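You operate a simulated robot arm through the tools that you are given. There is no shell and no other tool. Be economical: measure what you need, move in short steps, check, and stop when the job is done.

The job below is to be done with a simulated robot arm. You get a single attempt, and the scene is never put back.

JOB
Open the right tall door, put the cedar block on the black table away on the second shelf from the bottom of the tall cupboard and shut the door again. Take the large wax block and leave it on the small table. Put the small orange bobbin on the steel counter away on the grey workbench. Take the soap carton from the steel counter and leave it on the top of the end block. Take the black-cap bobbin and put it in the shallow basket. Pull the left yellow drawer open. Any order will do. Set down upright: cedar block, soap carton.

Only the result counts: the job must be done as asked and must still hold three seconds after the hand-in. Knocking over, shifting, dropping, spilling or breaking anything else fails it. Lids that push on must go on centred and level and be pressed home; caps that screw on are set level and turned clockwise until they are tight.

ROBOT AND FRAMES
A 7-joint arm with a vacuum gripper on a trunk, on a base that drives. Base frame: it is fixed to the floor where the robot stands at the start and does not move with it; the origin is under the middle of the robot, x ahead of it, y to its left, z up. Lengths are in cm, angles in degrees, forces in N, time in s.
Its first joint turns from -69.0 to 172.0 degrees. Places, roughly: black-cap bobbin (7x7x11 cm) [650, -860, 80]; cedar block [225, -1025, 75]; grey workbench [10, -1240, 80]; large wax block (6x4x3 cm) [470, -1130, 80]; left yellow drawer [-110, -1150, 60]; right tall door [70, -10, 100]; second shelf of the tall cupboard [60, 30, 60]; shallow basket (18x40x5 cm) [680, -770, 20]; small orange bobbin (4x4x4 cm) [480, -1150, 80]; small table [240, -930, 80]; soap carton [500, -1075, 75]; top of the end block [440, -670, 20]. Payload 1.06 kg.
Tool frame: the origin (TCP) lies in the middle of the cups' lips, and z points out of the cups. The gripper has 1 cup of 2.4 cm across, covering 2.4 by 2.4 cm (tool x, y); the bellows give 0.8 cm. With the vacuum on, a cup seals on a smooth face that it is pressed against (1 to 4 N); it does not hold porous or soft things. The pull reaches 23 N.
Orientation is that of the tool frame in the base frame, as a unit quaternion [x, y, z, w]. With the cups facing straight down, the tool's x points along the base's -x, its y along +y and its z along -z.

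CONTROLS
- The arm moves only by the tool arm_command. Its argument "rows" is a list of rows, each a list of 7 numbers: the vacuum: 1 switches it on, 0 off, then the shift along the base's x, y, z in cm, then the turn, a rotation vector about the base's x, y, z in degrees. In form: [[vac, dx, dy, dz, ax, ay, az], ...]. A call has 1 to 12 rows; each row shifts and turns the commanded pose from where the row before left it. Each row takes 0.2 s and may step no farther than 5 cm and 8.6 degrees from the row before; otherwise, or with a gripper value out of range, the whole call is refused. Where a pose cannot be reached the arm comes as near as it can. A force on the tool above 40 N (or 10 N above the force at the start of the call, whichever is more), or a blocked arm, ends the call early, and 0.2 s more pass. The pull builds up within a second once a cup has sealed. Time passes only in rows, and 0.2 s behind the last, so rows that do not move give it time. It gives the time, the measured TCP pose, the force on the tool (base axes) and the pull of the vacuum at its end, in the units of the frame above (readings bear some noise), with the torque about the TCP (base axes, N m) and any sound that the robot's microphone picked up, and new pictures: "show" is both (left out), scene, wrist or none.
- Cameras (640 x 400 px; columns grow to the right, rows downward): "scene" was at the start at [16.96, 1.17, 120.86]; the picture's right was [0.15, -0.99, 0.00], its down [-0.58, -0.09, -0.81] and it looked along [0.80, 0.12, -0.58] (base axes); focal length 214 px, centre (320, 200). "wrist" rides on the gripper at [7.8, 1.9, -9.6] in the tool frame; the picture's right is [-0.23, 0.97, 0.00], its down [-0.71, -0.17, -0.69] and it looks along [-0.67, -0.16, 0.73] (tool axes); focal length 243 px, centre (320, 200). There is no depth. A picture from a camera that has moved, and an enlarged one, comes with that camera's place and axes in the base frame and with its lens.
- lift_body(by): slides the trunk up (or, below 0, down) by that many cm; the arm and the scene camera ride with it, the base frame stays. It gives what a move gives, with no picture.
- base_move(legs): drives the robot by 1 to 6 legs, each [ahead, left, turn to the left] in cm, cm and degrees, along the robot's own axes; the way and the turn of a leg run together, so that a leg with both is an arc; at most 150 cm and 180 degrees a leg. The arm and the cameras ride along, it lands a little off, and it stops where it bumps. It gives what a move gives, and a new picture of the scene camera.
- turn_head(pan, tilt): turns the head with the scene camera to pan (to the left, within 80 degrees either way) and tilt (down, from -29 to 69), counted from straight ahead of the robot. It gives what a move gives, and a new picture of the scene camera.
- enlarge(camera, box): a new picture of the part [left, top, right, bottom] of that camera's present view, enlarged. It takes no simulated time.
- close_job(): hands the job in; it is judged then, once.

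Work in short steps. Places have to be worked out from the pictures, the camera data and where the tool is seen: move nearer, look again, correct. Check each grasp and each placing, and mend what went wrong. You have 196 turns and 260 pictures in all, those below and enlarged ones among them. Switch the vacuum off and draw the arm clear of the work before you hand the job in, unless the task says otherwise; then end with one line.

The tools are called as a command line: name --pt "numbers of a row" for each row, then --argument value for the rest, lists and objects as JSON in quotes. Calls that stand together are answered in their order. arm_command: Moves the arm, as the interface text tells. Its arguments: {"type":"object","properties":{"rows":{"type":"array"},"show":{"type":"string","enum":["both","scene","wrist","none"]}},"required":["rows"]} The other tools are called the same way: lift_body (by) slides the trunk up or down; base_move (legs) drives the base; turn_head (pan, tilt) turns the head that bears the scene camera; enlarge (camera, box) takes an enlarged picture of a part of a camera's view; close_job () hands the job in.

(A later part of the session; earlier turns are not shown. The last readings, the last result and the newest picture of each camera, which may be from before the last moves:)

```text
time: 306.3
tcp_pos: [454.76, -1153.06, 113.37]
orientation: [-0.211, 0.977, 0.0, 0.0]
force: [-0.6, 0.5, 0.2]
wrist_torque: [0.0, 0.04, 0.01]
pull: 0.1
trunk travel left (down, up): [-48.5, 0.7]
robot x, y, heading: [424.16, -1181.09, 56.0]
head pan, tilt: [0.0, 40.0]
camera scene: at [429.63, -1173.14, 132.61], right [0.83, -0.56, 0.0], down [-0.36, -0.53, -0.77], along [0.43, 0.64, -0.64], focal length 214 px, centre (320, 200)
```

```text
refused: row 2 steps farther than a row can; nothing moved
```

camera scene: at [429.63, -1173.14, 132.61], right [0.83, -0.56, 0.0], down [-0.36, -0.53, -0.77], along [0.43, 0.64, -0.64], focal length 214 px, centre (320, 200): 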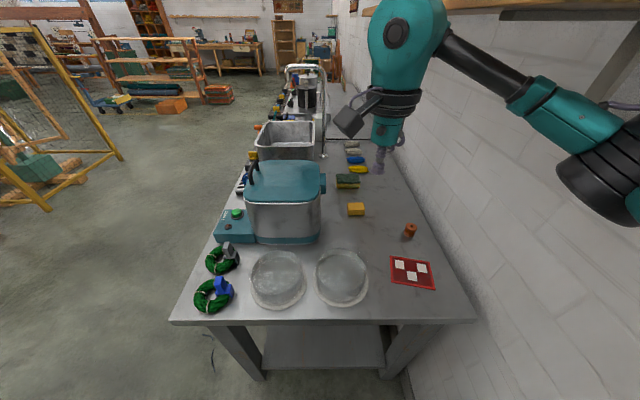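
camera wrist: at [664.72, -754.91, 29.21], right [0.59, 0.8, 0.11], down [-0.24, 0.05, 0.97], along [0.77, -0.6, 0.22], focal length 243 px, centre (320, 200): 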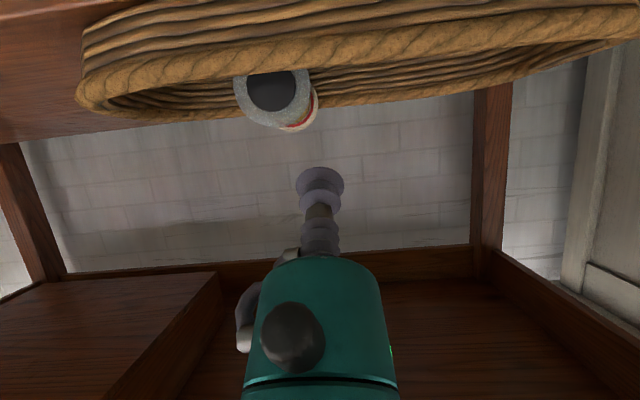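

Clear top view. I edge 4 cm closer, then reach out toward the wax.

base_move --legs '[[4, 0, 0]]'

arm_command --pt "0 2 2.5 -3 0 0 0" --pt "0 2 2.5 -3 0 0 0" --pt "0 2 2.5 -3 0 0 0" --pt "0 2 2.5 -3 0 0 0" --pt "0 2 2.5 -3 0 0 0" --pt "0 2 2.5 -2 0 0 0" --show "both"

```text
time: 307.1
tcp_pos: [457.08, -1149.59, 113.28]
orientation: [-0.211, 0.977, 0.001, 0.0]
force: [-0.8, 0.5, 0.3]
wrist_torque: [-0.03, 0.04, -0.01]
pull: 0.1
trunk travel left (down, up): [-48.5, 0.7]
robot x, y, heading: [426.31, -1177.5, 56.3]
head pan, tilt: [0.0, 40.0]
camera scene: at [431.92, -1169.74, 132.6], right [0.83, -0.56, 0.0], down [-0.36, -0.53, -0.77], along [0.43, 0.63, -0.64], focal length 214 px, centre (320, 200)
```

scene: 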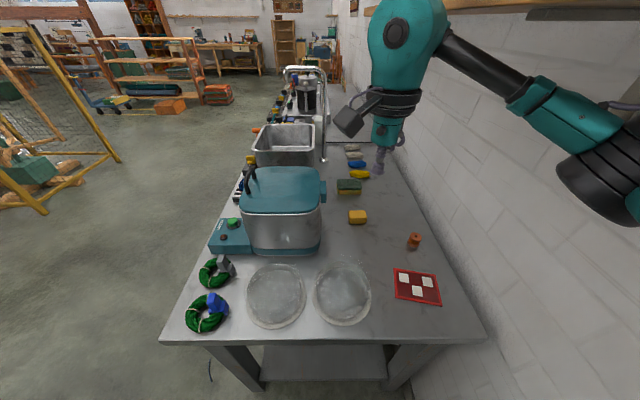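

```text
time: 308.5
tcp_pos: [468.46, -1135.95, 96.41]
orientation: [-0.212, 0.977, 0.002, 0.001]
force: [0.2, -0.7, -0.4]
wrist_torque: [-0.01, -0.01, -0.03]
pull: 0.0
out of reach, approached as far as the arm can: row 6
trunk travel left (down, up): [-48.5, 0.7]
robot x, y, heading: [426.29, -1177.15, 56.2]
head pan, tilt: [0.0, 40.0]
camera scene: at [431.87, -1169.9, 132.62], right [0.83, -0.56, 0.0], down [-0.36, -0.53, -0.77], along [0.43, 0.64, -0.64], focal length 214 px, centre (320, 200)
camera wrist: at [460.46, -1137.57, 105.84], right [-0.19, 0.98, 0.0], down [0.71, 0.14, 0.69], along [0.67, 0.13, -0.73], focal length 243 px, centre (320, 200)
```

scene: 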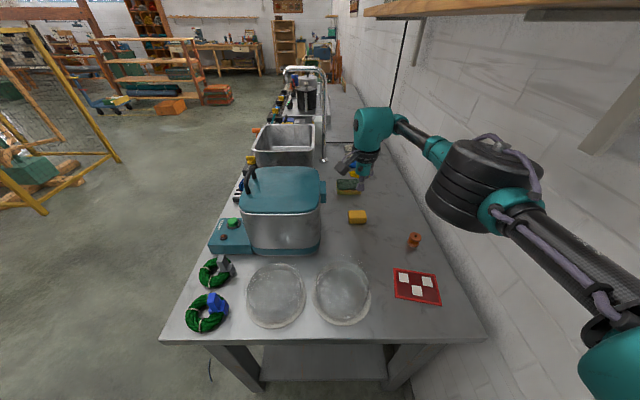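
wrist: 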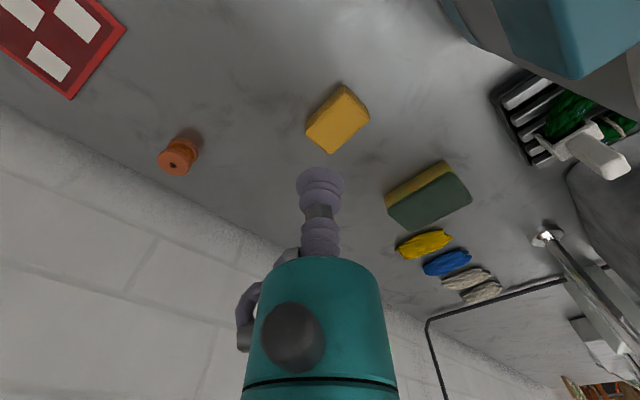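

The wax is only ~3.5 cm beyond the cup, at ≈(471.3,−1133.6). I descend while moving out.

arm_command --pt "0 0.5 0.5 -3 0 0 0" --pt "0 0.8 0.7 -3 0 0 0" --pt "0 0.8 0.8 -2 0 0 0" --show "wrist"

```text
time: 309.3
tcp_pos: [468.8, -1136.26, 91.36]
orientation: [-0.213, 0.977, 0.0, 0.001]
force: [-0.6, 1.0, -0.1]
wrist_torque: [0.0, 0.0, 0.0]
pull: 0.0
out of reach, approached as far as the arm can: row 1, 2, 3
trunk travel left (down, up): [-48.5, 0.7]
robot x, y, heading: [426.66, -1177.73, 56.0]
head pan, tilt: [0.0, 40.0]
camera wrist: at [460.92, -1137.85, 100.9], right [-0.19, 0.98, 0.0], down [0.71, 0.14, 0.69], along [0.67, 0.13, -0.73], focal length 243 px, centre (320, 200)
```

wrist: 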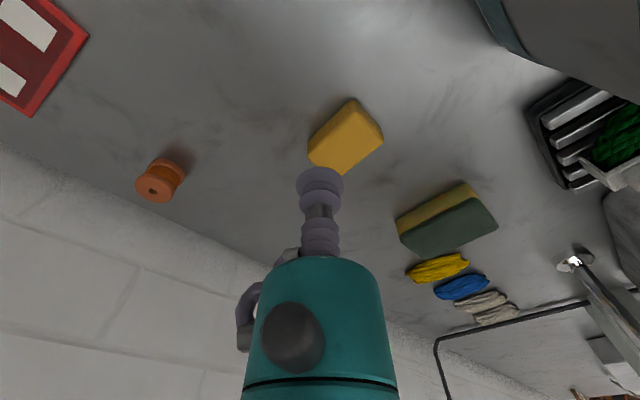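

3 cm short. Reach peaks with the trunk ~18 cm lower, so I raise the tool, then lower the trunk by 17.

arm_command --pt "0 -2 -2 4 0 0 0" --pt "0 -1.5 -1.5 4 0 0 0" --pt "0 -1 -1 4 0 0 0" --pt "0 -1 -1 4 0 0 0" --pt "0 -1 -1 4 0 0 0" --pt "0 0 0 2 0 0 0" --show "none"

lift_body --by -17

arm_command --pt "0 1.5 1.5 -2 0 0 0" --pt "0 1.5 1.5 -2 0 0 0" --pt "0 1.5 1.5 -2 0 0 0" --pt "0 1.0 1.2 -1 0 0 0" --show "wrist"

```text
time: 310.7
tcp_pos: [462.38, -1142.56, 113.31]
orientation: [-0.211, 0.977, 0.0, 0.001]
force: [-0.2, 0.1, -0.1]
wrist_torque: [-0.02, 0.0, -0.02]
pull: 0.1
trunk travel left (down, up): [-48.5, 0.7]
robot x, y, heading: [426.93, -1177.65, 56.2]
head pan, tilt: [0.0, 40.0]
```

```text
time: 312.7
tcp_pos: [462.3, -1142.41, 96.49]
orientation: [-0.211, 0.977, 0.0, 0.001]
force: [0.0, -0.4, -0.4]
wrist_torque: [0.03, 0.02, 0.01]
pull: 0.2
trunk travel left (down, up): [-31.5, 17.7]
robot x, y, heading: [426.77, -1177.35, 55.7]
head pan, tilt: [0.0, 40.0]
```

```text
time: 313.7
tcp_pos: [467.85, -1136.49, 89.48]
orientation: [-0.212, 0.977, 0.0, 0.0]
force: [0.5, 0.5, -0.4]
wrist_torque: [0.0, 0.02, -0.01]
pull: 0.0
trunk travel left (down, up): [-31.5, 17.7]
robot x, y, heading: [426.63, -1177.56, 56.0]
head pan, tilt: [0.0, 40.0]
camera wrist: at [459.91, -1138.16, 98.92], right [-0.19, 0.98, 0.0], down [0.71, 0.14, 0.69], along [0.67, 0.13, -0.73], focal length 243 px, centre (320, 200)
```

wrist: 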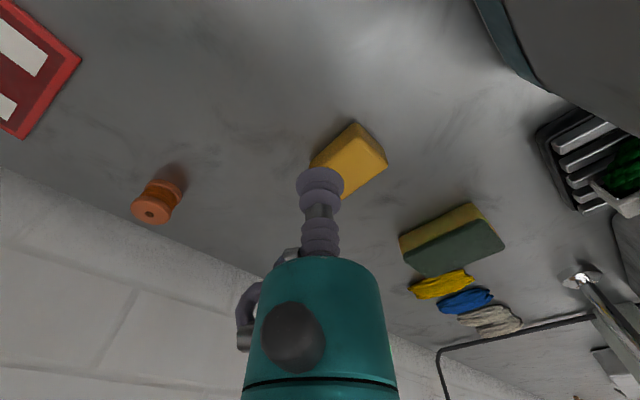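

No limit hit now. Wax top centre (470.9,−1133.8). Move over it and descend to just above.

arm_command --pt "0 1.2 1.1 -1 0 0 0" --pt "0 1.0 0.9 -1 0 0 0" --pt "0 0.8 0.7 -1 0 0 0" --show "wrist"

```text
time: 314.5
tcp_pos: [470.83, -1134.07, 86.44]
orientation: [-0.213, 0.977, 0.0, 0.001]
force: [0.4, 0.1, -0.5]
wrist_torque: [-0.02, -0.01, -0.02]
pull: 0.0
trunk travel left (down, up): [-31.5, 17.7]
robot x, y, heading: [426.61, -1177.54, 56.0]
head pan, tilt: [0.0, 40.0]
camera wrist: at [462.86, -1135.64, 95.95], right [-0.19, 0.98, 0.0], down [0.71, 0.14, 0.69], along [0.67, 0.13, -0.73], focal length 243 px, centre (320, 200)
```

wrist: 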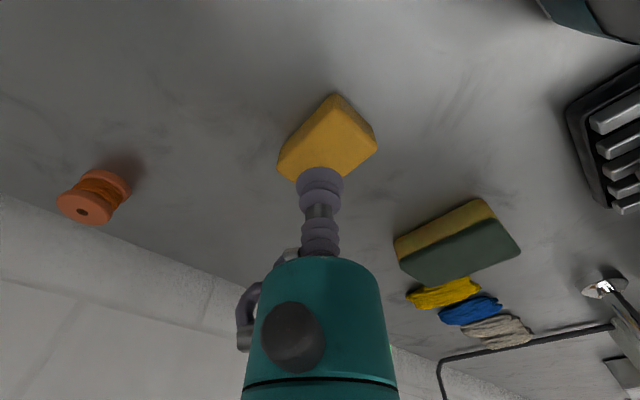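

Aligned. Descend with vacuum on.

arm_command --pt "1 0 0.1 -1.5 0 0 0" --pt "1 0 0 -1 0 0 0" --pt "1 0 0 -0.7 0 0 0" --pt "1 0 0 -0.6 0 0 0" --pt "1 0 0 -0.5 0 0 0" --show "wrist"

```text
time: 315.7
tcp_pos: [470.78, -1133.95, 82.29]
orientation: [-0.21, 0.978, 0.003, 0.002]
force: [7.0, 1.4, 20.0]
wrist_torque: [-0.06, 0.03, 0.02]
pull: 22.8
trunk travel left (down, up): [-31.5, 17.7]
robot x, y, heading: [426.8, -1177.32, 56.2]
head pan, tilt: [0.0, 40.0]
camera wrist: at [462.87, -1135.58, 91.83], right [-0.19, 0.98, 0.0], down [0.71, 0.13, 0.69], along [0.67, 0.13, -0.73], focal length 243 px, centre (320, 200)
```

wrist: 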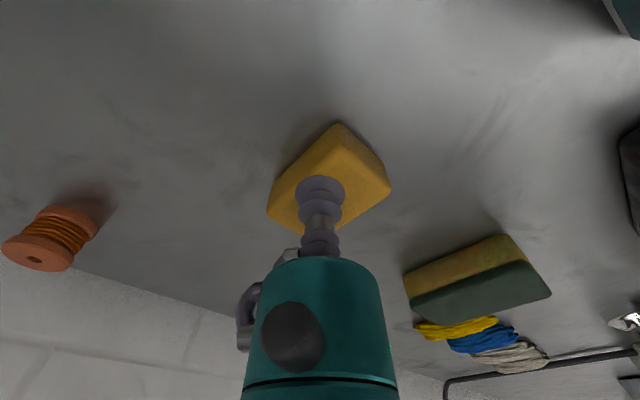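

Wax is sealed (22.8 N). Lift up and retract, then back the base out.

arm_command --pt "1 0 0 2 0 0 0" --pt "1 -0.5 -0.5 4 0 0 0" --pt "1 -1 -1 4 0 0 0" --pt "1 -1.5 -1.5 4 0 0 0" --pt "1 -2 -2.5 3 0 0 0" --pt "1 -2.5 -3 2 0 0 0" --pt "1 -2.5 -3 0 0 0 0" --show "wrist"

base_move --legs '[[-60, 0, 0]]'

```text
time: 317.3
tcp_pos: [460.76, -1145.23, 100.74]
orientation: [-0.211, 0.977, 0.001, 0.001]
force: [0.2, 0.6, -1.2]
wrist_torque: [0.0, 0.03, -0.03]
pull: 22.8
trunk travel left (down, up): [-31.5, 17.7]
robot x, y, heading: [426.45, -1177.19, 56.4]
head pan, tilt: [0.0, 40.0]
camera wrist: at [452.75, -1146.82, 110.33], right [-0.19, 0.98, 0.0], down [0.71, 0.14, 0.69], along [0.67, 0.13, -0.73], focal length 243 px, centre (320, 200)
```

wrist: 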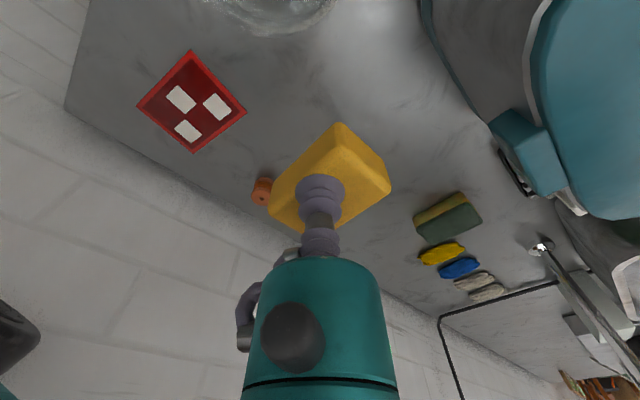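

```text
time: 320.6
tcp_pos: [427.56, -1194.0, 100.73]
orientation: [-0.215, 0.977, 0.0, 0.0]
force: [-0.6, -0.4, -1.9]
wrist_torque: [-0.01, 0.0, 0.0]
pull: 23.2
trunk travel left (down, up): [-31.5, 17.7]
robot x, y, heading: [393.6, -1226.7, 56.5]
head pan, tilt: [0.0, 40.0]
camera scene: at [403.85, -1211.56, 114.1], right [0.83, -0.55, 0.0], down [-0.36, -0.54, -0.77], along [0.42, 0.64, -0.64], focal length 214 px, centre (320, 200)
```

scene: 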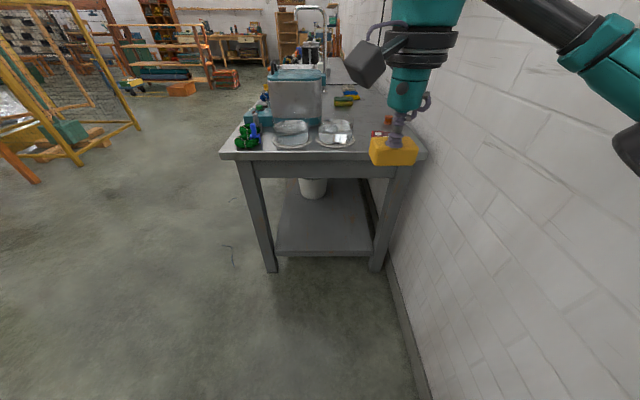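

Carrying the wax. Small table is near (r 743 side, n −648). I drive diagonally to a spot in front of it and turn to face it.

base_move --legs '[[53, 78, 0], [53, 78, 0], [0, 0, 90]]'

turn_head --pan 5 --tilt 30

```text
time: 338.6
tcp_pos: [291.85, -1015.22, 100.75]
orientation: [0.83, -0.558, 0.0, 0.0]
force: [-0.4, 0.0, -0.8]
wrist_torque: [-0.03, 0.02, -0.01]
pull: 23.0
trunk travel left (down, up): [-31.5, 17.7]
robot x, y, heading: [323.09, -1050.23, 143.8]
head pan, tilt: [0.0, 40.0]
camera scene: at [307.94, -1039.79, 114.09], right [0.59, 0.81, 0.0], down [0.52, -0.38, -0.77], along [-0.62, 0.45, -0.64], focal length 214 px, centre (320, 200)
```

scene: 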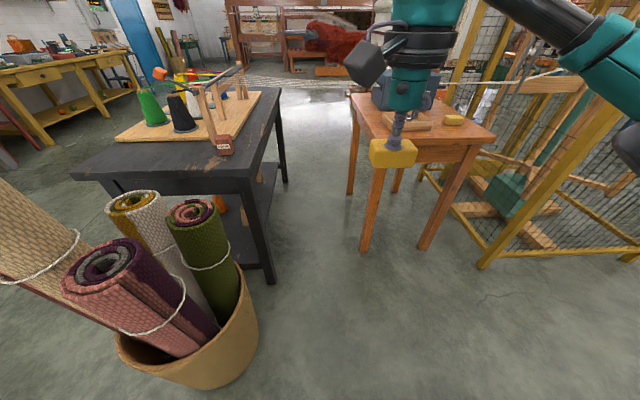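

```text
time: 339.3
tcp_pos: [291.75, -1015.17, 100.7]
orientation: [0.83, -0.558, -0.001, -0.001]
force: [0.0, -0.4, -0.7]
wrist_torque: [0.01, -0.01, -0.02]
pull: 22.8
trunk travel left (down, up): [-31.5, 17.7]
robot x, y, heading: [323.05, -1050.18, 143.7]
head pan, tilt: [5.0, 30.0]
camera scene: at [307.07, -1040.12, 115.62], right [0.52, 0.86, 0.0], down [0.43, -0.26, -0.87], along [-0.74, 0.45, -0.5], focal length 214 px, centre (320, 200)
```

scene: 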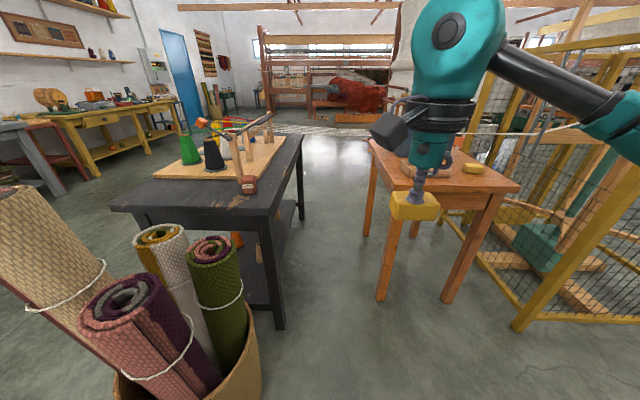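

Small table is right-ahead with a few items on top; I enlarge it to pick a free spot.

enlarge --camera "scene" --box '[350, 110, 530, 222]'

enlarge --camera "scene" --box '[120, 100, 320, 225]'

```text
3.56 times, centred on (440, 166) of scene
camera zoom: at [307.07, -1040.12, 115.62], right [0.52, 0.86, 0.0], down [0.43, -0.26, -0.87], along [-0.74, 0.45, -0.5], focal length 763 px, centre (-107, 321)
```

zoom: 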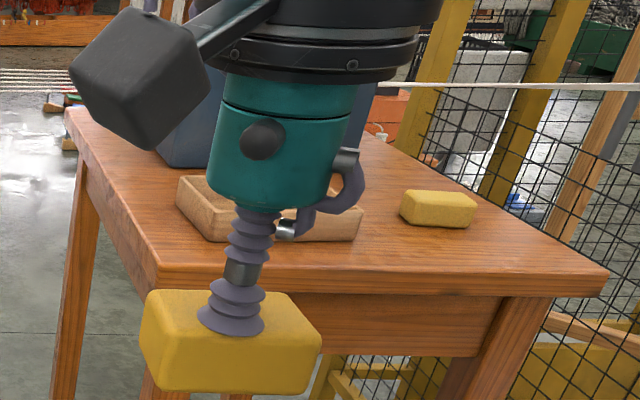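

```text
3.20 times, centred on (220, 162) of scene
camera zoom: at [307.07, -1040.12, 115.62], right [0.52, 0.86, 0.0], down [0.43, -0.26, -0.87], along [-0.74, 0.45, -0.5], focal length 686 px, centre (640, 320)
```

zoom: 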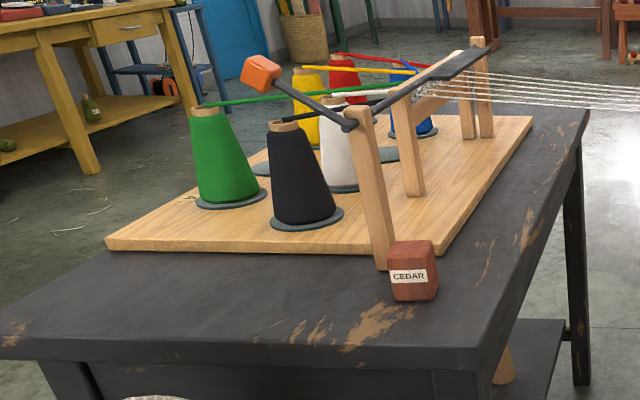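

Cedar block seen near the black table's corner. For the wax I choose the free front-right strip of the small table, ≈(274,−945). Drive diagonally right.

base_move --legs '[[48.7, -55, 0]]'

turn_head --pan 0 --tilt 45

```text
time: 344.6
tcp_pos: [284.01, -941.7, 100.76]
orientation: [0.83, -0.558, -0.001, 0.0]
force: [0.0, -0.3, -0.1]
wrist_torque: [-0.03, 0.0, 0.0]
pull: 23.1
trunk travel left (down, up): [-31.5, 17.7]
robot x, y, heading: [314.84, -976.62, 143.8]
head pan, tilt: [5.0, 30.0]
camera scene: at [299.33, -966.66, 115.63], right [0.52, 0.86, 0.0], down [0.43, -0.26, -0.87], along [-0.74, 0.45, -0.5], focal length 214 px, centre (320, 200)
```

scene: 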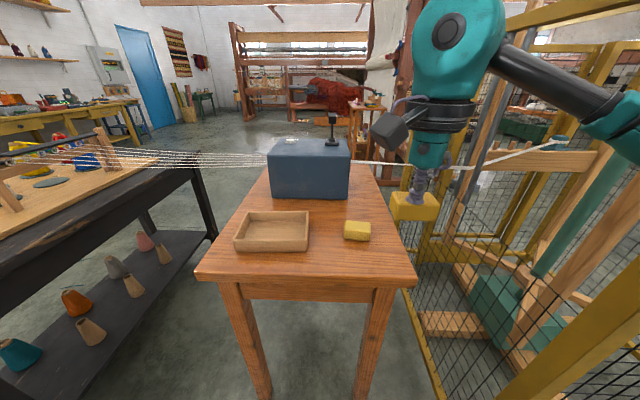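

```text
time: 345.4
tcp_pos: [284.07, -941.75, 100.81]
orientation: [0.83, -0.558, -0.001, 0.0]
force: [-0.3, 0.4, -0.9]
wrist_torque: [0.01, 0.01, -0.01]
pull: 22.7
trunk travel left (down, up): [-31.5, 17.7]
robot x, y, heading: [315.4, -976.93, 143.7]
head pan, tilt: [0.0, 45.0]
camera scene: at [300.51, -966.55, 113.37], right [0.59, 0.81, 0.0], down [0.57, -0.42, -0.71], along [-0.57, 0.42, -0.71], focal length 214 px, centre (320, 200)
```

scene: 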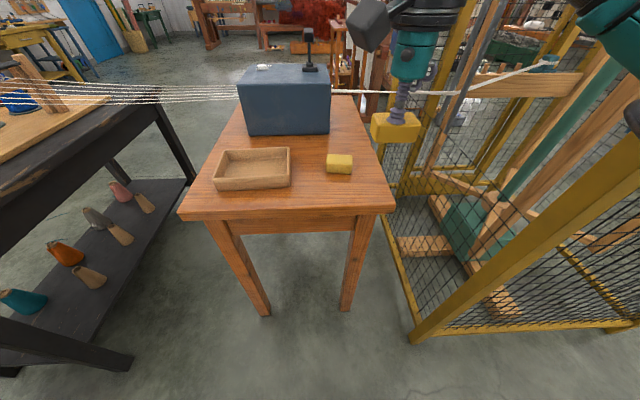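

Table top free spot chosen at (272.8,−944), between tray and the small wax. I move above it and lower to z≈88 to check.

arm_command --pt "1 -4 -0.8 0 0 0 0" --pt "1 -4 -0.8 0 0 0 0" --pt "1 -3.3 -0.7 0 0 0 0" --pt "1 0 0 -4 0 0 0" --pt "1 0 0 -4 0 0 0" --pt "1 0 0 -4 0 0 0" --show "both"

```text
time: 346.8
tcp_pos: [272.79, -944.05, 88.88]
orientation: [0.83, -0.558, -0.001, 0.0]
force: [0.2, -1.2, -0.8]
wrist_torque: [0.04, -0.01, 0.01]
pull: 22.4
trunk travel left (down, up): [-31.5, 17.7]
robot x, y, heading: [315.03, -976.9, 143.6]
head pan, tilt: [0.0, 45.0]
camera scene: at [300.5, -966.54, 113.37], right [0.59, 0.81, 0.0], down [0.57, -0.42, -0.71], along [-0.57, 0.42, -0.71], focal length 214 px, centre (320, 200)
camera wrist: at [274.04, -952.02, 98.41], right [-0.99, -0.15, 0.0], down [-0.11, 0.72, 0.69], along [-0.1, 0.68, -0.73], focal length 243 px, centre (320, 200)
```

scene: 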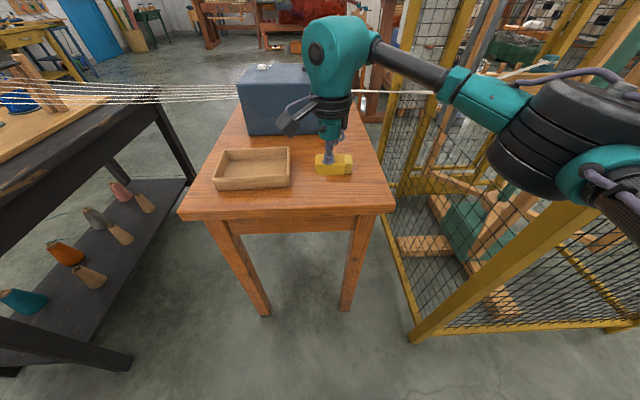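
wrist: 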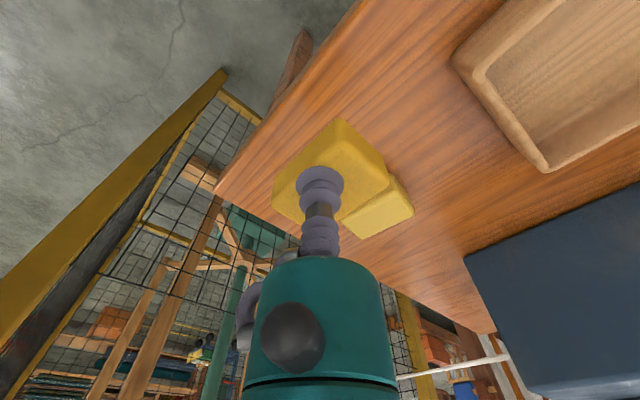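

Clearances are good (≥4 cm all round). I lower: 4.5 cm, then creep to contact.

arm_command --pt "1 0 0 -2 0 0 0" --pt "1 0 0 -2 0 0 0" --pt "1 0 0 -1 0 0 0" --pt "1 0 0 -0.5 0 0 0" --pt "1 0 0 -0.4 0 0 0" --show "none"

```text
time: 347.9
tcp_pos: [272.71, -943.86, 82.67]
orientation: [0.83, -0.558, 0.0, 0.0]
force: [-1.1, 0.2, -1.2]
wrist_torque: [0.04, -0.02, 0.01]
pull: 22.1
trunk travel left (down, up): [-31.5, 17.7]
robot x, y, heading: [314.97, -977.08, 143.9]
head pan, tilt: [0.0, 45.0]
```

Not in contact yet; I continue creeping.

arm_command --pt "1 0 0 -0.5 0 0 0" --pt "1 0 0 -0.4 0 0 0" --pt "1 0 0 -0.4 0 0 0" --show "wrist"

```text
time: 348.8
tcp_pos: [272.73, -943.96, 81.49]
orientation: [0.83, -0.558, -0.001, 0.0]
force: [0.7, -0.4, -1.8]
wrist_torque: [0.02, -0.02, -0.02]
pull: 22.6
trunk travel left (down, up): [-31.5, 17.7]
robot x, y, heading: [315.0, -976.89, 143.7]
head pan, tilt: [0.0, 45.0]
camera wrist: at [274.02, -952.13, 90.99], right [-0.99, -0.15, 0.0], down [-0.11, 0.72, 0.69], along [-0.1, 0.68, -0.73], focal length 243 px, centre (320, 200)
```

wrist: 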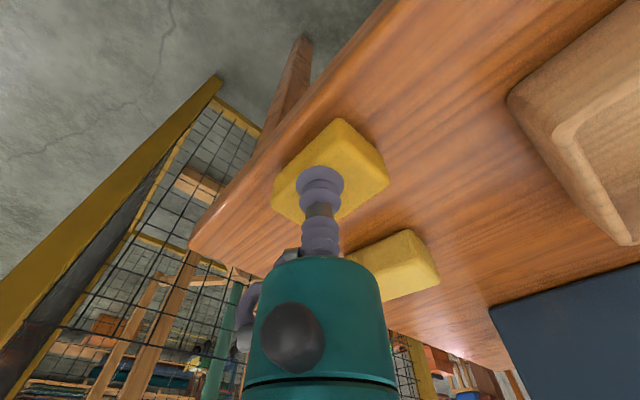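

Table is a bit lower. I shift 1.7 cm inward from the edge and continue down.

arm_command --pt "1 -1.7 0 0 0 0 0" --pt "1 0 0 -0.6 0 0 0" --pt "1 0 0 -0.5 0 0 0" --pt "1 0 0 -0.5 0 0 0" --pt "1 0 0 -0.4 0 0 0" --show "wrist"

```text
time: 350.1
tcp_pos: [270.86, -944.09, 80.15]
orientation: [0.83, -0.558, -0.004, 0.002]
force: [2.7, -0.2, 15.8]
wrist_torque: [-0.01, -0.03, 0.02]
pull: 23.2
trunk travel left (down, up): [-31.5, 17.7]
robot x, y, heading: [314.83, -977.0, 143.7]
head pan, tilt: [0.0, 45.0]
stopped in row 5: the force on the tool passed its limit at 41 N (the readings are from after the stop); the commanded pose is now the measured one
camera wrist: at [272.19, -952.17, 89.65], right [-0.99, -0.15, 0.01], down [-0.1, 0.72, 0.69], along [-0.11, 0.68, -0.73], focal length 243 px, centre (320, 200)
```

wrist: 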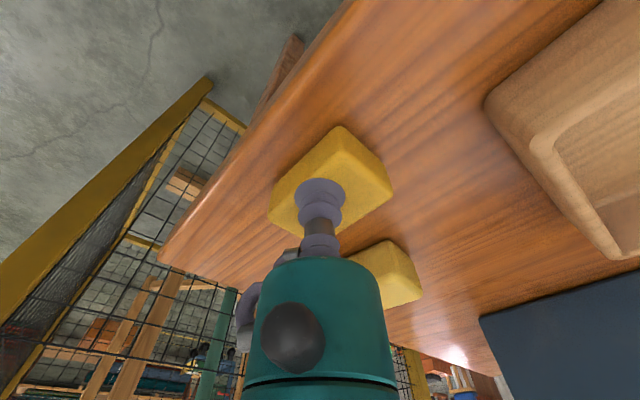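

Contact; the wax rests on the table well inside the edge. Release and rise.

arm_command --pt "0 0 0 0.3 0 0 0" --pt "0 0 0 0.2 0 0 0" --pt "0 0 0 0 0 0 0" --pt "0 0 0 0 0 0 0" --pt "0 0 0 1 0 0 0" --pt "0 0 0 3 0 0 0" --pt "0 0 0 4 0 0 0" --pt "0 1 0 4 0 0 0" --pt "0 2 -1 4 0 0 0" --pt "0 3 -2 3 0 0 0" --show "scene"

```text
time: 352.4
tcp_pos: [276.56, -947.35, 99.78]
orientation: [0.83, -0.558, -0.002, 0.001]
force: [-0.6, 0.7, 0.0]
wrist_torque: [0.01, -0.01, 0.02]
pull: 0.1
trunk travel left (down, up): [-31.5, 17.7]
robot x, y, heading: [315.33, -976.87, 143.8]
head pan, tilt: [0.0, 45.0]
camera scene: at [300.53, -966.57, 113.37], right [0.59, 0.81, 0.0], down [0.57, -0.42, -0.71], along [-0.57, 0.42, -0.71], focal length 214 px, centre (320, 200)
```

scene: 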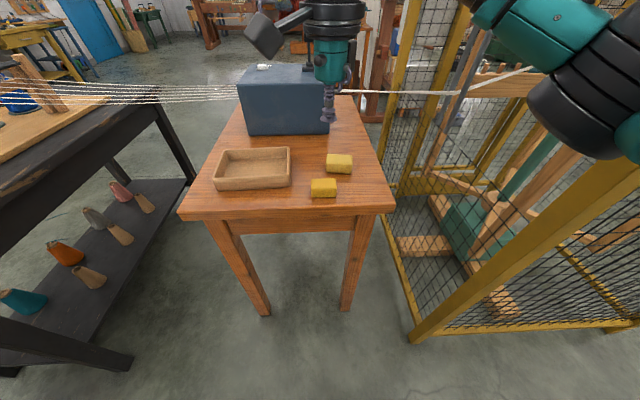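

Wax is placed. Now back to the counter's end for the orange bobbin, reversing my path.

base_move --legs '[[-48.7, 55, 0], [0, 0, -87.3], [-53, -78, 0], [-53, -80, 0], [40, 0, 0]]'

```text
time: 377.5
tcp_pos: [441.94, -1158.52, 99.66]
orientation: [-0.192, 0.981, 0.003, 0.001]
force: [-0.2, -0.4, 0.2]
wrist_torque: [0.04, 0.03, 0.0]
pull: 0.1
trunk travel left (down, up): [-31.5, 17.7]
robot x, y, heading: [412.04, -1196.96, 53.9]
head pan, tilt: [0.0, 45.0]
camera scene: at [422.74, -1182.65, 113.36], right [0.81, -0.59, 0.0], down [-0.42, -0.57, -0.71], along [0.42, 0.57, -0.71], focal length 214 px, centre (320, 200)
```

scene: 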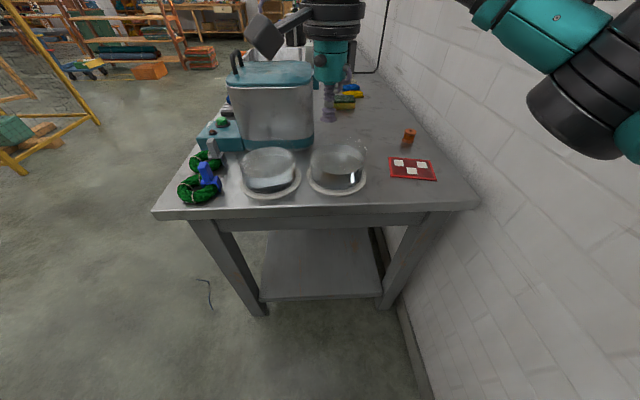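

Aligned behind the end again. I shift the tool right/up to pass beside the pot and drive in 25 cm.

arm_command --pt "0 2.7 -2 1 0 0 0" --pt "0 2.7 -2 1 0 0 0" --pt "0 2.7 -2 1 0 0 0" --pt "0 2.7 -2 0 0 0 0" --show "none"

base_move --legs '[[25, 0, 0]]'

arm_command --pt "0 2 -2 -2 0 0 0" --pt "0 2 -2 -2 0 0 0" --pt "0 2 -1 -2 0 0 0" --pt "0 1.5 0 -2 0 0 0" --pt "0 1 0 -2 0 0 0" --show "both"

```text
time: 378.5
tcp_pos: [452.45, -1166.5, 102.46]
orientation: [-0.192, 0.981, 0.003, 0.001]
force: [-0.5, -0.5, -0.7]
wrist_torque: [0.03, -0.01, -0.01]
pull: 0.0
trunk travel left (down, up): [-31.5, 17.7]
robot x, y, heading: [412.13, -1197.08, 53.8]
head pan, tilt: [0.0, 45.0]
```

```text
time: 380.6
tcp_pos: [466.12, -1145.66, 102.62]
orientation: [-0.199, 0.98, 0.003, 0.004]
force: [0.1, 0.0, 0.5]
wrist_torque: [0.01, -0.01, -0.04]
pull: 0.1
trunk travel left (down, up): [-31.5, 17.7]
robot x, y, heading: [426.72, -1176.87, 54.4]
head pan, tilt: [0.0, 45.0]
stopped in leg 1: the robot was blocked; the commanded pose is now the measured one
camera scene: at [436.78, -1162.21, 113.4], right [0.81, -0.58, 0.0], down [-0.41, -0.57, -0.71], along [0.41, 0.57, -0.71], focal length 214 px, centre (320, 200)
```

scene: 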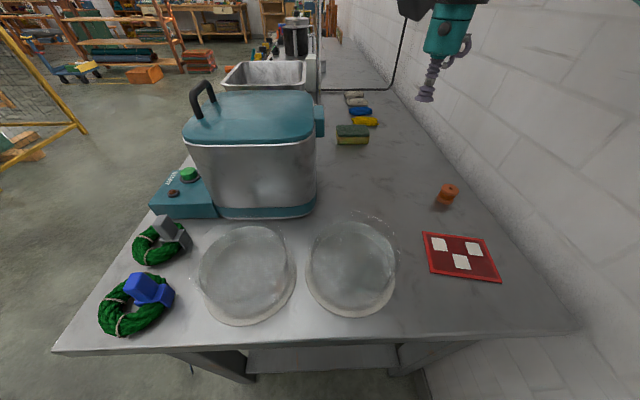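

```text
time: 381.9
tcp_pos: [468.56, -1145.71, 93.99]
orientation: [-0.236, 0.972, 0.0, 0.019]
force: [2.0, 0.5, -0.2]
wrist_torque: [0.02, 0.03, -0.02]
pull: 0.1
trunk travel left (down, up): [-31.5, 17.7]
robot x, y, heading: [424.88, -1175.36, 55.7]
head pan, tilt: [0.0, 45.0]
stopped in row 5: the arm was blocked; the commanded pose is now the measured one
camera scene: at [432.19, -1159.44, 113.38], right [0.82, -0.57, 0.03], down [-0.38, -0.59, -0.71], along [0.42, 0.57, -0.7], focal length 214 px, centre (320, 200)
camera wrist: at [460.32, -1147.82, 103.13], right [-0.24, 0.97, 0.0], down [0.68, 0.17, 0.71], along [0.69, 0.17, -0.7], focal length 243 px, centre (320, 200)
```

scene: 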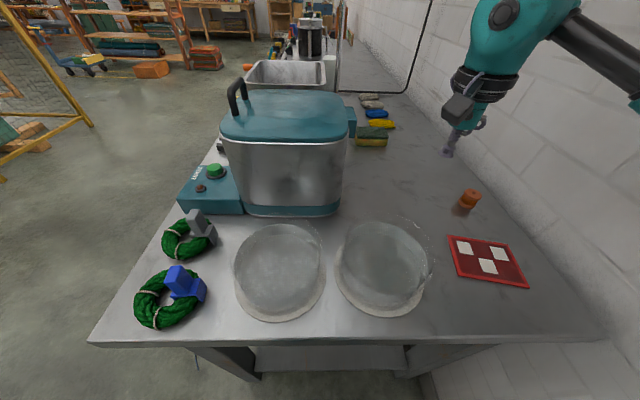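
wrist: 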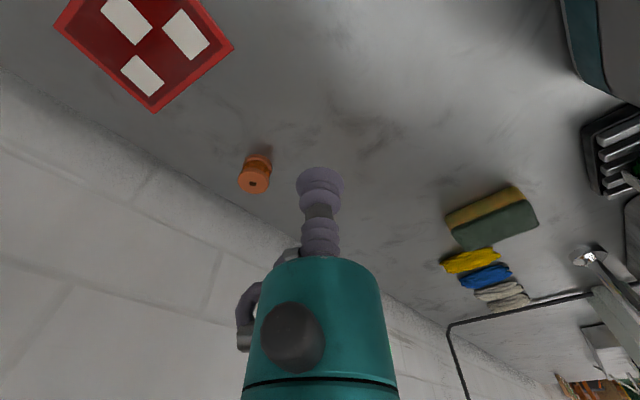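

Something blocked the arm — probably the elbow against the wall. I relieve it slightly and look right to see the contact.

arm_command --pt "0 -2 1.5 1 0 0 0" --pt "0 -2 1.5 1 0 0 0" --show "none"

turn_head --pan -45 --tilt 20

```text
time: 382.6
tcp_pos: [467.01, -1145.0, 95.04]
orientation: [-0.223, 0.975, 0.004, 0.009]
force: [0.0, -0.8, 0.1]
wrist_torque: [-0.01, 0.01, -0.01]
pull: 0.1
trunk travel left (down, up): [-31.5, 17.7]
robot x, y, heading: [425.12, -1175.96, 55.0]
head pan, tilt: [0.0, 45.0]
```

```text
time: 383.7
tcp_pos: [467.17, -1144.93, 95.11]
orientation: [-0.225, 0.974, 0.005, 0.01]
force: [-0.6, -0.1, 0.4]
wrist_torque: [0.02, -0.01, 0.0]
pull: 0.2
trunk travel left (down, up): [-31.5, 17.7]
robot x, y, heading: [425.16, -1175.84, 55.1]
head pan, tilt: [-45.0, 20.0]
camera scene: at [438.89, -1166.14, 117.38], right [0.17, -0.98, 0.0], down [-0.33, -0.06, -0.94], along [0.93, 0.16, -0.33], focal length 214 px, centre (320, 200)
```

scene: 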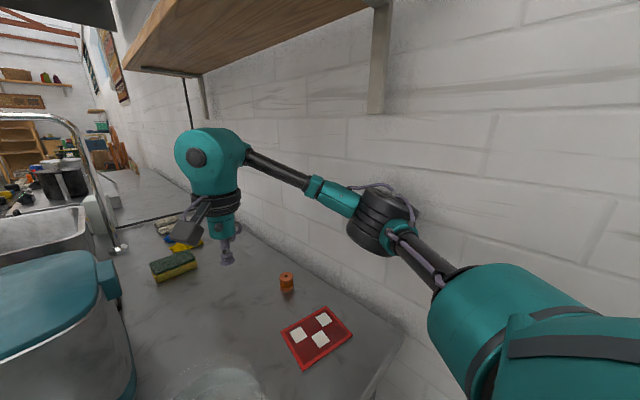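

The elbow is indeed at the wall. I'll back off, and re-approach from further left with the robot turned ~30° right (elbow then stays behind), using a modest tool tilt toward the wall.

base_move --legs '[[-30, 0, 0]]'

arm_command --pt "0 -3 2 2 0 0 0" --pt "0 -3 2 2 0 0 0" --pt "0 -3 2 2 0 0 0" --pt "0 -3 2 0 0 0 0" --pt "0 -3 2 0 0 0 0" --show "none"

base_move --legs '[[0, 0, -29]]'

```text
time: 385.7
tcp_pos: [450.56, -1169.63, 94.76]
orientation: [-0.222, 0.975, 0.005, 0.006]
force: [-0.2, 0.4, -0.2]
wrist_torque: [0.01, -0.03, -0.02]
pull: 0.1
trunk travel left (down, up): [-31.5, 17.7]
robot x, y, heading: [408.13, -1200.58, 54.7]
head pan, tilt: [-45.0, 20.0]
camera scene: at [422.51, -1190.81, 117.27], right [0.17, -0.99, 0.0], down [-0.33, -0.06, -0.94], along [0.93, 0.16, -0.34], focal length 214 px, centre (320, 200)
```

scene: 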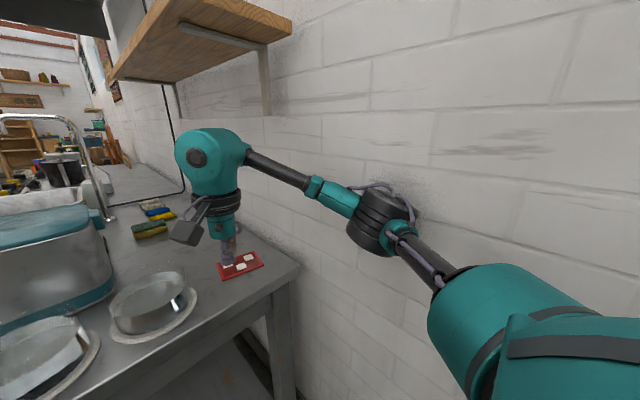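

```text
time: 386.9
tcp_pos: [436.08, -1159.82, 100.78]
orientation: [-0.222, 0.975, 0.008, 0.003]
force: [0.5, 0.0, -0.4]
wrist_torque: [0.0, 0.01, -0.01]
pull: 0.1
trunk travel left (down, up): [-31.5, 17.7]
robot x, y, heading: [408.17, -1200.06, 54.6]
head pan, tilt: [-45.0, 20.0]
```

```text
time: 388.7
tcp_pos: [451.85, -1177.97, 100.74]
orientation: [0.024, 1.0, 0.005, 0.007]
force: [-0.9, -0.2, 1.0]
wrist_torque: [0.04, 0.0, 0.01]
pull: 0.0
trunk travel left (down, up): [-31.5, 17.7]
robot x, y, heading: [408.23, -1200.54, 26.3]
head pan, tilt: [-45.0, 20.0]
camera scene: at [425.58, -1199.09, 117.25], right [-0.32, -0.95, 0.0], down [-0.32, 0.11, -0.94], along [0.89, -0.3, -0.34], focal length 214 px, centre (320, 200)
```

scene: 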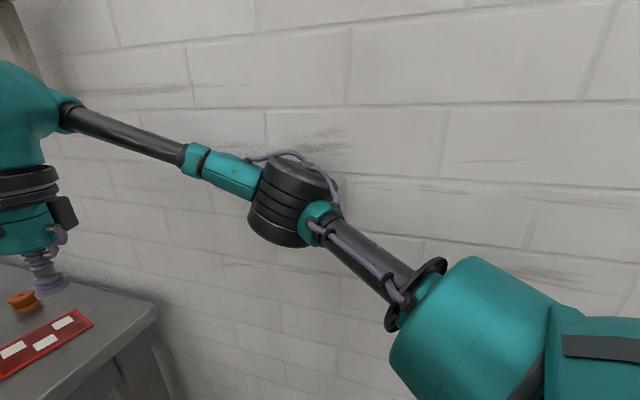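

Rotated freely. Now slide in (23 ahead, 19.5 left).

base_move --legs '[[23, 19, 0]]'

arm_command --pt "0 2 0 -1 0 -7 0" --pt "0 2 0 -1 0 -7 0" --pt "0 2 0 -2 0 0 0" --show "wrist"

```text
time: 391.0
tcp_pos: [464.16, -1150.97, 100.67]
orientation: [0.024, 1.0, 0.006, 0.005]
force: [0.5, 1.0, -0.7]
wrist_torque: [0.03, -0.02, -0.03]
pull: 0.0
trunk travel left (down, up): [-31.5, 17.7]
robot x, y, heading: [420.17, -1173.91, 26.5]
head pan, tilt: [-45.0, 20.0]
camera scene: at [437.75, -1172.22, 117.23], right [-0.32, -0.95, 0.0], down [-0.32, 0.11, -0.94], along [0.89, -0.3, -0.34], focal length 214 px, centre (320, 200)
```

scene: 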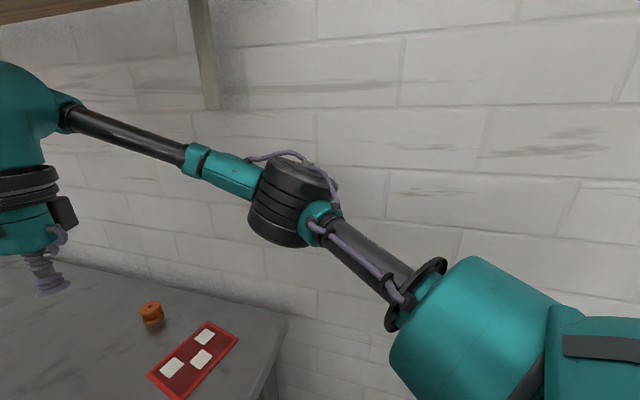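

```text
time: 391.8
tcp_pos: [470.2, -1151.04, 96.67]
orientation: [0.024, 0.991, 0.009, 0.129]
force: [-0.5, -0.1, 0.9]
wrist_torque: [0.01, 0.02, -0.01]
pull: 0.0
trunk travel left (down, up): [-31.5, 17.7]
robot x, y, heading: [420.47, -1173.58, 26.2]
head pan, tilt: [-45.0, 20.0]
camera wrist: at [460.32, -1149.1, 103.92], right [0.27, 0.96, 0.08], down [0.5, -0.21, 0.84], along [0.82, -0.18, -0.54], focal length 243 px, centre (320, 200)
```

wrist: 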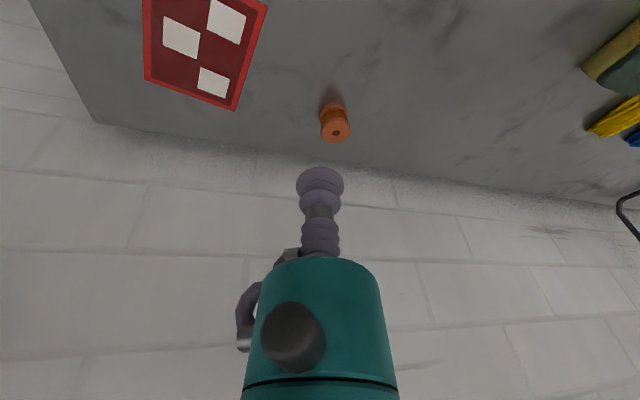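

Tilted 15° toward the wall; bobbin top at (479,−1150.7). Approaching.

arm_command --pt "0 2.2 0.1 -3 0 0 0" --pt "0 2.2 0.1 -3 0 0 0" --pt "0 2.0 0.1 -2 0 0 0" --pt "0 1.5 0.1 -1 0 0 0" --show "wrist"

```text
time: 392.8
tcp_pos: [478.05, -1150.54, 87.41]
orientation: [0.023, 0.992, 0.009, 0.127]
force: [0.3, 0.7, -0.3]
wrist_torque: [0.01, 0.03, 0.0]
pull: 0.1
trunk travel left (down, up): [-31.5, 17.7]
robot x, y, heading: [420.4, -1173.53, 26.5]
head pan, tilt: [-45.0, 20.0]
camera wrist: at [468.18, -1148.57, 94.8], right [0.27, 0.96, 0.08], down [0.5, -0.21, 0.84], along [0.82, -0.18, -0.54], focal length 243 px, centre (320, 200)
```

wrist: 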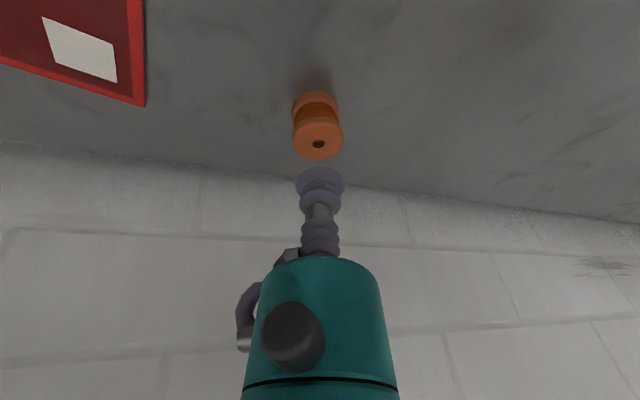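

Reached easily. I reduce the tilt to ~7° while moving over the top, to seal better.

arm_command --pt "0 0.7 -0.2 0 0 4 0" --pt "0 0.7 -0.1 0 0 4 0" --show "wrist"

```text
time: 393.4
tcp_pos: [479.35, -1150.93, 87.54]
orientation: [0.023, 0.998, 0.007, 0.057]
force: [0.0, -1.0, 0.1]
wrist_torque: [0.0, 0.01, -0.02]
pull: 0.1
trunk travel left (down, up): [-31.5, 17.7]
robot x, y, heading: [420.18, -1173.43, 26.5]
head pan, tilt: [-45.0, 20.0]
camera wrist: at [470.62, -1148.9, 96.17], right [0.28, 0.96, 0.04], down [0.62, -0.21, 0.76], along [0.74, -0.18, -0.65], focal length 243 px, centre (320, 200)
```

wrist: 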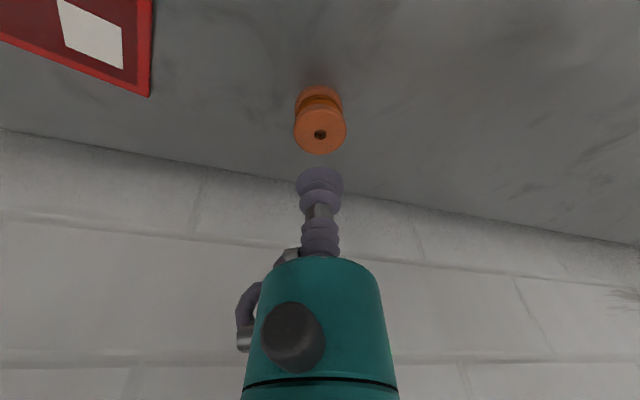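

Still within reach, so I make it fully vertical.

arm_command --pt "0 0 0 0 0 3.3 0" --pt "0 0 0 -1 0 3.2 0" --show "wrist"

```text
time: 394.0
tcp_pos: [479.35, -1150.87, 86.57]
orientation: [0.025, 1.0, 0.006, 0.002]
force: [0.1, 0.0, 0.0]
wrist_torque: [0.0, -0.02, 0.0]
pull: 0.0
trunk travel left (down, up): [-31.5, 17.7]
robot x, y, heading: [420.3, -1173.23, 26.5]
head pan, tilt: [-45.0, 20.0]
camera wrist: at [471.61, -1148.86, 96.17], right [0.28, 0.96, 0.01], down [0.7, -0.21, 0.68], along [0.66, -0.19, -0.73], focal length 243 px, centre (320, 200)
```

wrist: 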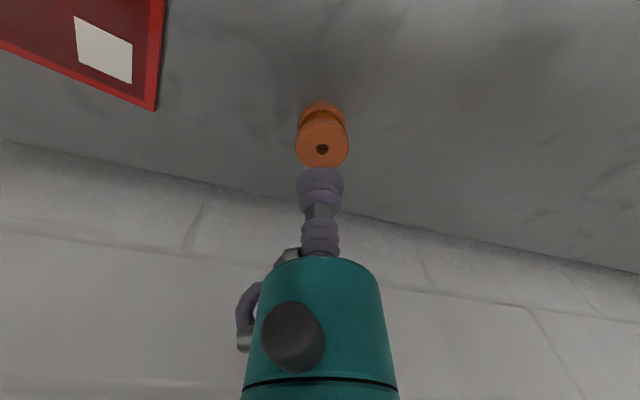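

Perfectly above. Descend with vacuum.

arm_command --pt "1 0 0 -2 0 0 0" --pt "1 0 0 -0.8 0 0 0" --pt "1 0 0 -0.7 0 0 0" --pt "1 0 0 -0.5 0 0 0" --pt "1 0 0 0 0 0 0" --show "none"

```text
time: 395.2
tcp_pos: [479.43, -1150.88, 82.79]
orientation: [0.024, 1.0, 0.007, 0.003]
force: [2.5, -0.9, 16.9]
wrist_torque: [-0.09, 0.03, -0.04]
pull: 23.0
trunk travel left (down, up): [-31.5, 17.7]
robot x, y, heading: [420.24, -1173.66, 26.2]
head pan, tilt: [-45.0, 20.0]
```

Sealed at 23 N. Lift, retract and back the base out (reverse of the entry).

arm_command --pt "1 0 0 2 0 0 0" --pt "1 -1 0 4 0 0 0" --pt "1 -2 -0.5 4 0 0 0" --pt "1 -3 -1 3.5 0 0 0" --pt "1 -3.5 -1 3 0 0 0" --pt "1 -3.5 -1 0 0 0 0" --show "none"

base_move --legs '[[-23, -15, 0], [-30, 10, 0]]'

```text
time: 396.6
tcp_pos: [466.19, -1154.68, 99.19]
orientation: [0.024, 1.0, 0.006, 0.001]
force: [0.7, 0.1, -0.3]
wrist_torque: [0.02, 0.0, -0.03]
pull: 23.4
trunk travel left (down, up): [-31.5, 17.7]
robot x, y, heading: [419.94, -1173.29, 26.3]
head pan, tilt: [-45.0, 20.0]
```

```text
time: 400.3
tcp_pos: [420.55, -1183.02, 99.26]
orientation: [0.025, 1.0, 0.005, 0.001]
force: [-0.2, -0.6, 0.9]
wrist_torque: [-0.01, -0.01, 0.0]
pull: 23.1
trunk travel left (down, up): [-31.5, 17.7]
robot x, y, heading: [374.43, -1201.8, 26.6]
head pan, tilt: [-45.0, 20.0]
camera scene: at [392.09, -1200.46, 117.24], right [-0.32, -0.95, 0.0], down [-0.32, 0.11, -0.94], along [0.89, -0.3, -0.34], focal length 214 px, centre (320, 200)
```

scene: 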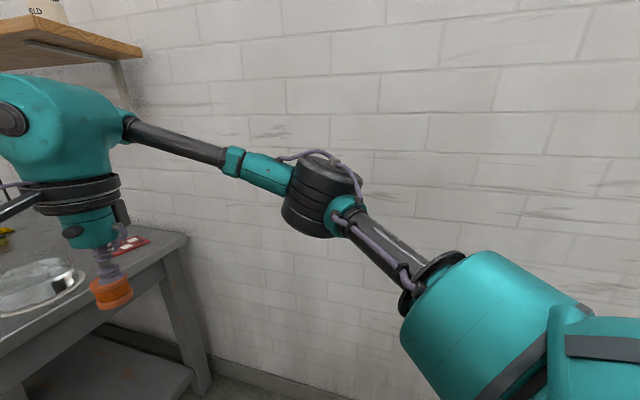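

Holding the orange bobbin. Next the grey workbench at the far wall (r≈693, n≈−1029). I turn to face that wall and drive diagonally.

base_move --legs '[[0, 0, -150], [40, -94, 0], [50, -94, 0]]'

turn_head --pan 0 --tilt 25

```text
time: 423.5
tcp_pos: [137.63, -1190.06, 99.21]
orientation: [0.982, 0.191, 0.0, 0.006]
force: [0.8, -0.5, -0.5]
wrist_torque: [-0.01, -0.01, 0.02]
pull: 23.4
trunk travel left (down, up): [-31.5, 17.7]
robot x, y, heading: [171.31, -1153.89, -128.7]
head pan, tilt: [-45.0, 20.0]
camera scene: at [156.15, -1162.6, 117.23], right [-0.11, 0.99, 0.0], down [0.34, 0.04, -0.94], along [-0.93, -0.1, -0.34], focal length 214 px, centre (320, 200)
```

scene: 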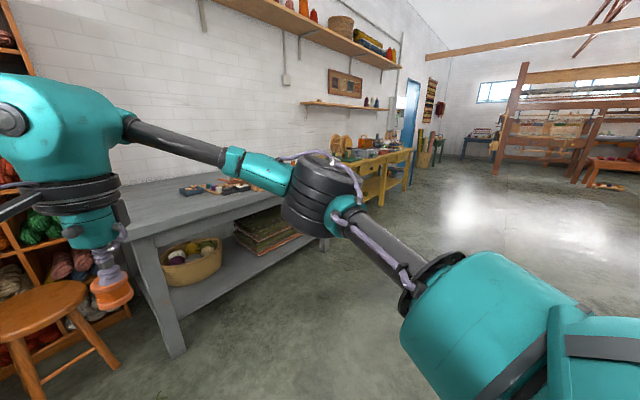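

```text
time: 424.6
tcp_pos: [137.73, -1190.19, 99.21]
orientation: [0.981, 0.192, 0.001, 0.005]
force: [0.5, 0.1, 0.0]
wrist_torque: [0.02, 0.02, 0.0]
pull: 23.2
trunk travel left (down, up): [-31.5, 17.7]
robot x, y, heading: [171.74, -1153.56, -128.7]
head pan, tilt: [0.0, 25.0]
camera scene: at [159.64, -1168.77, 116.43], right [-0.78, 0.63, 0.0], down [0.26, 0.33, -0.91], along [-0.57, -0.71, -0.42], focal length 214 px, centre (320, 200)
```

scene: 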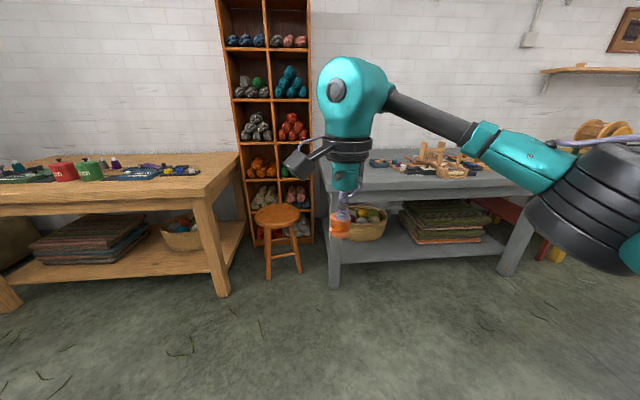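

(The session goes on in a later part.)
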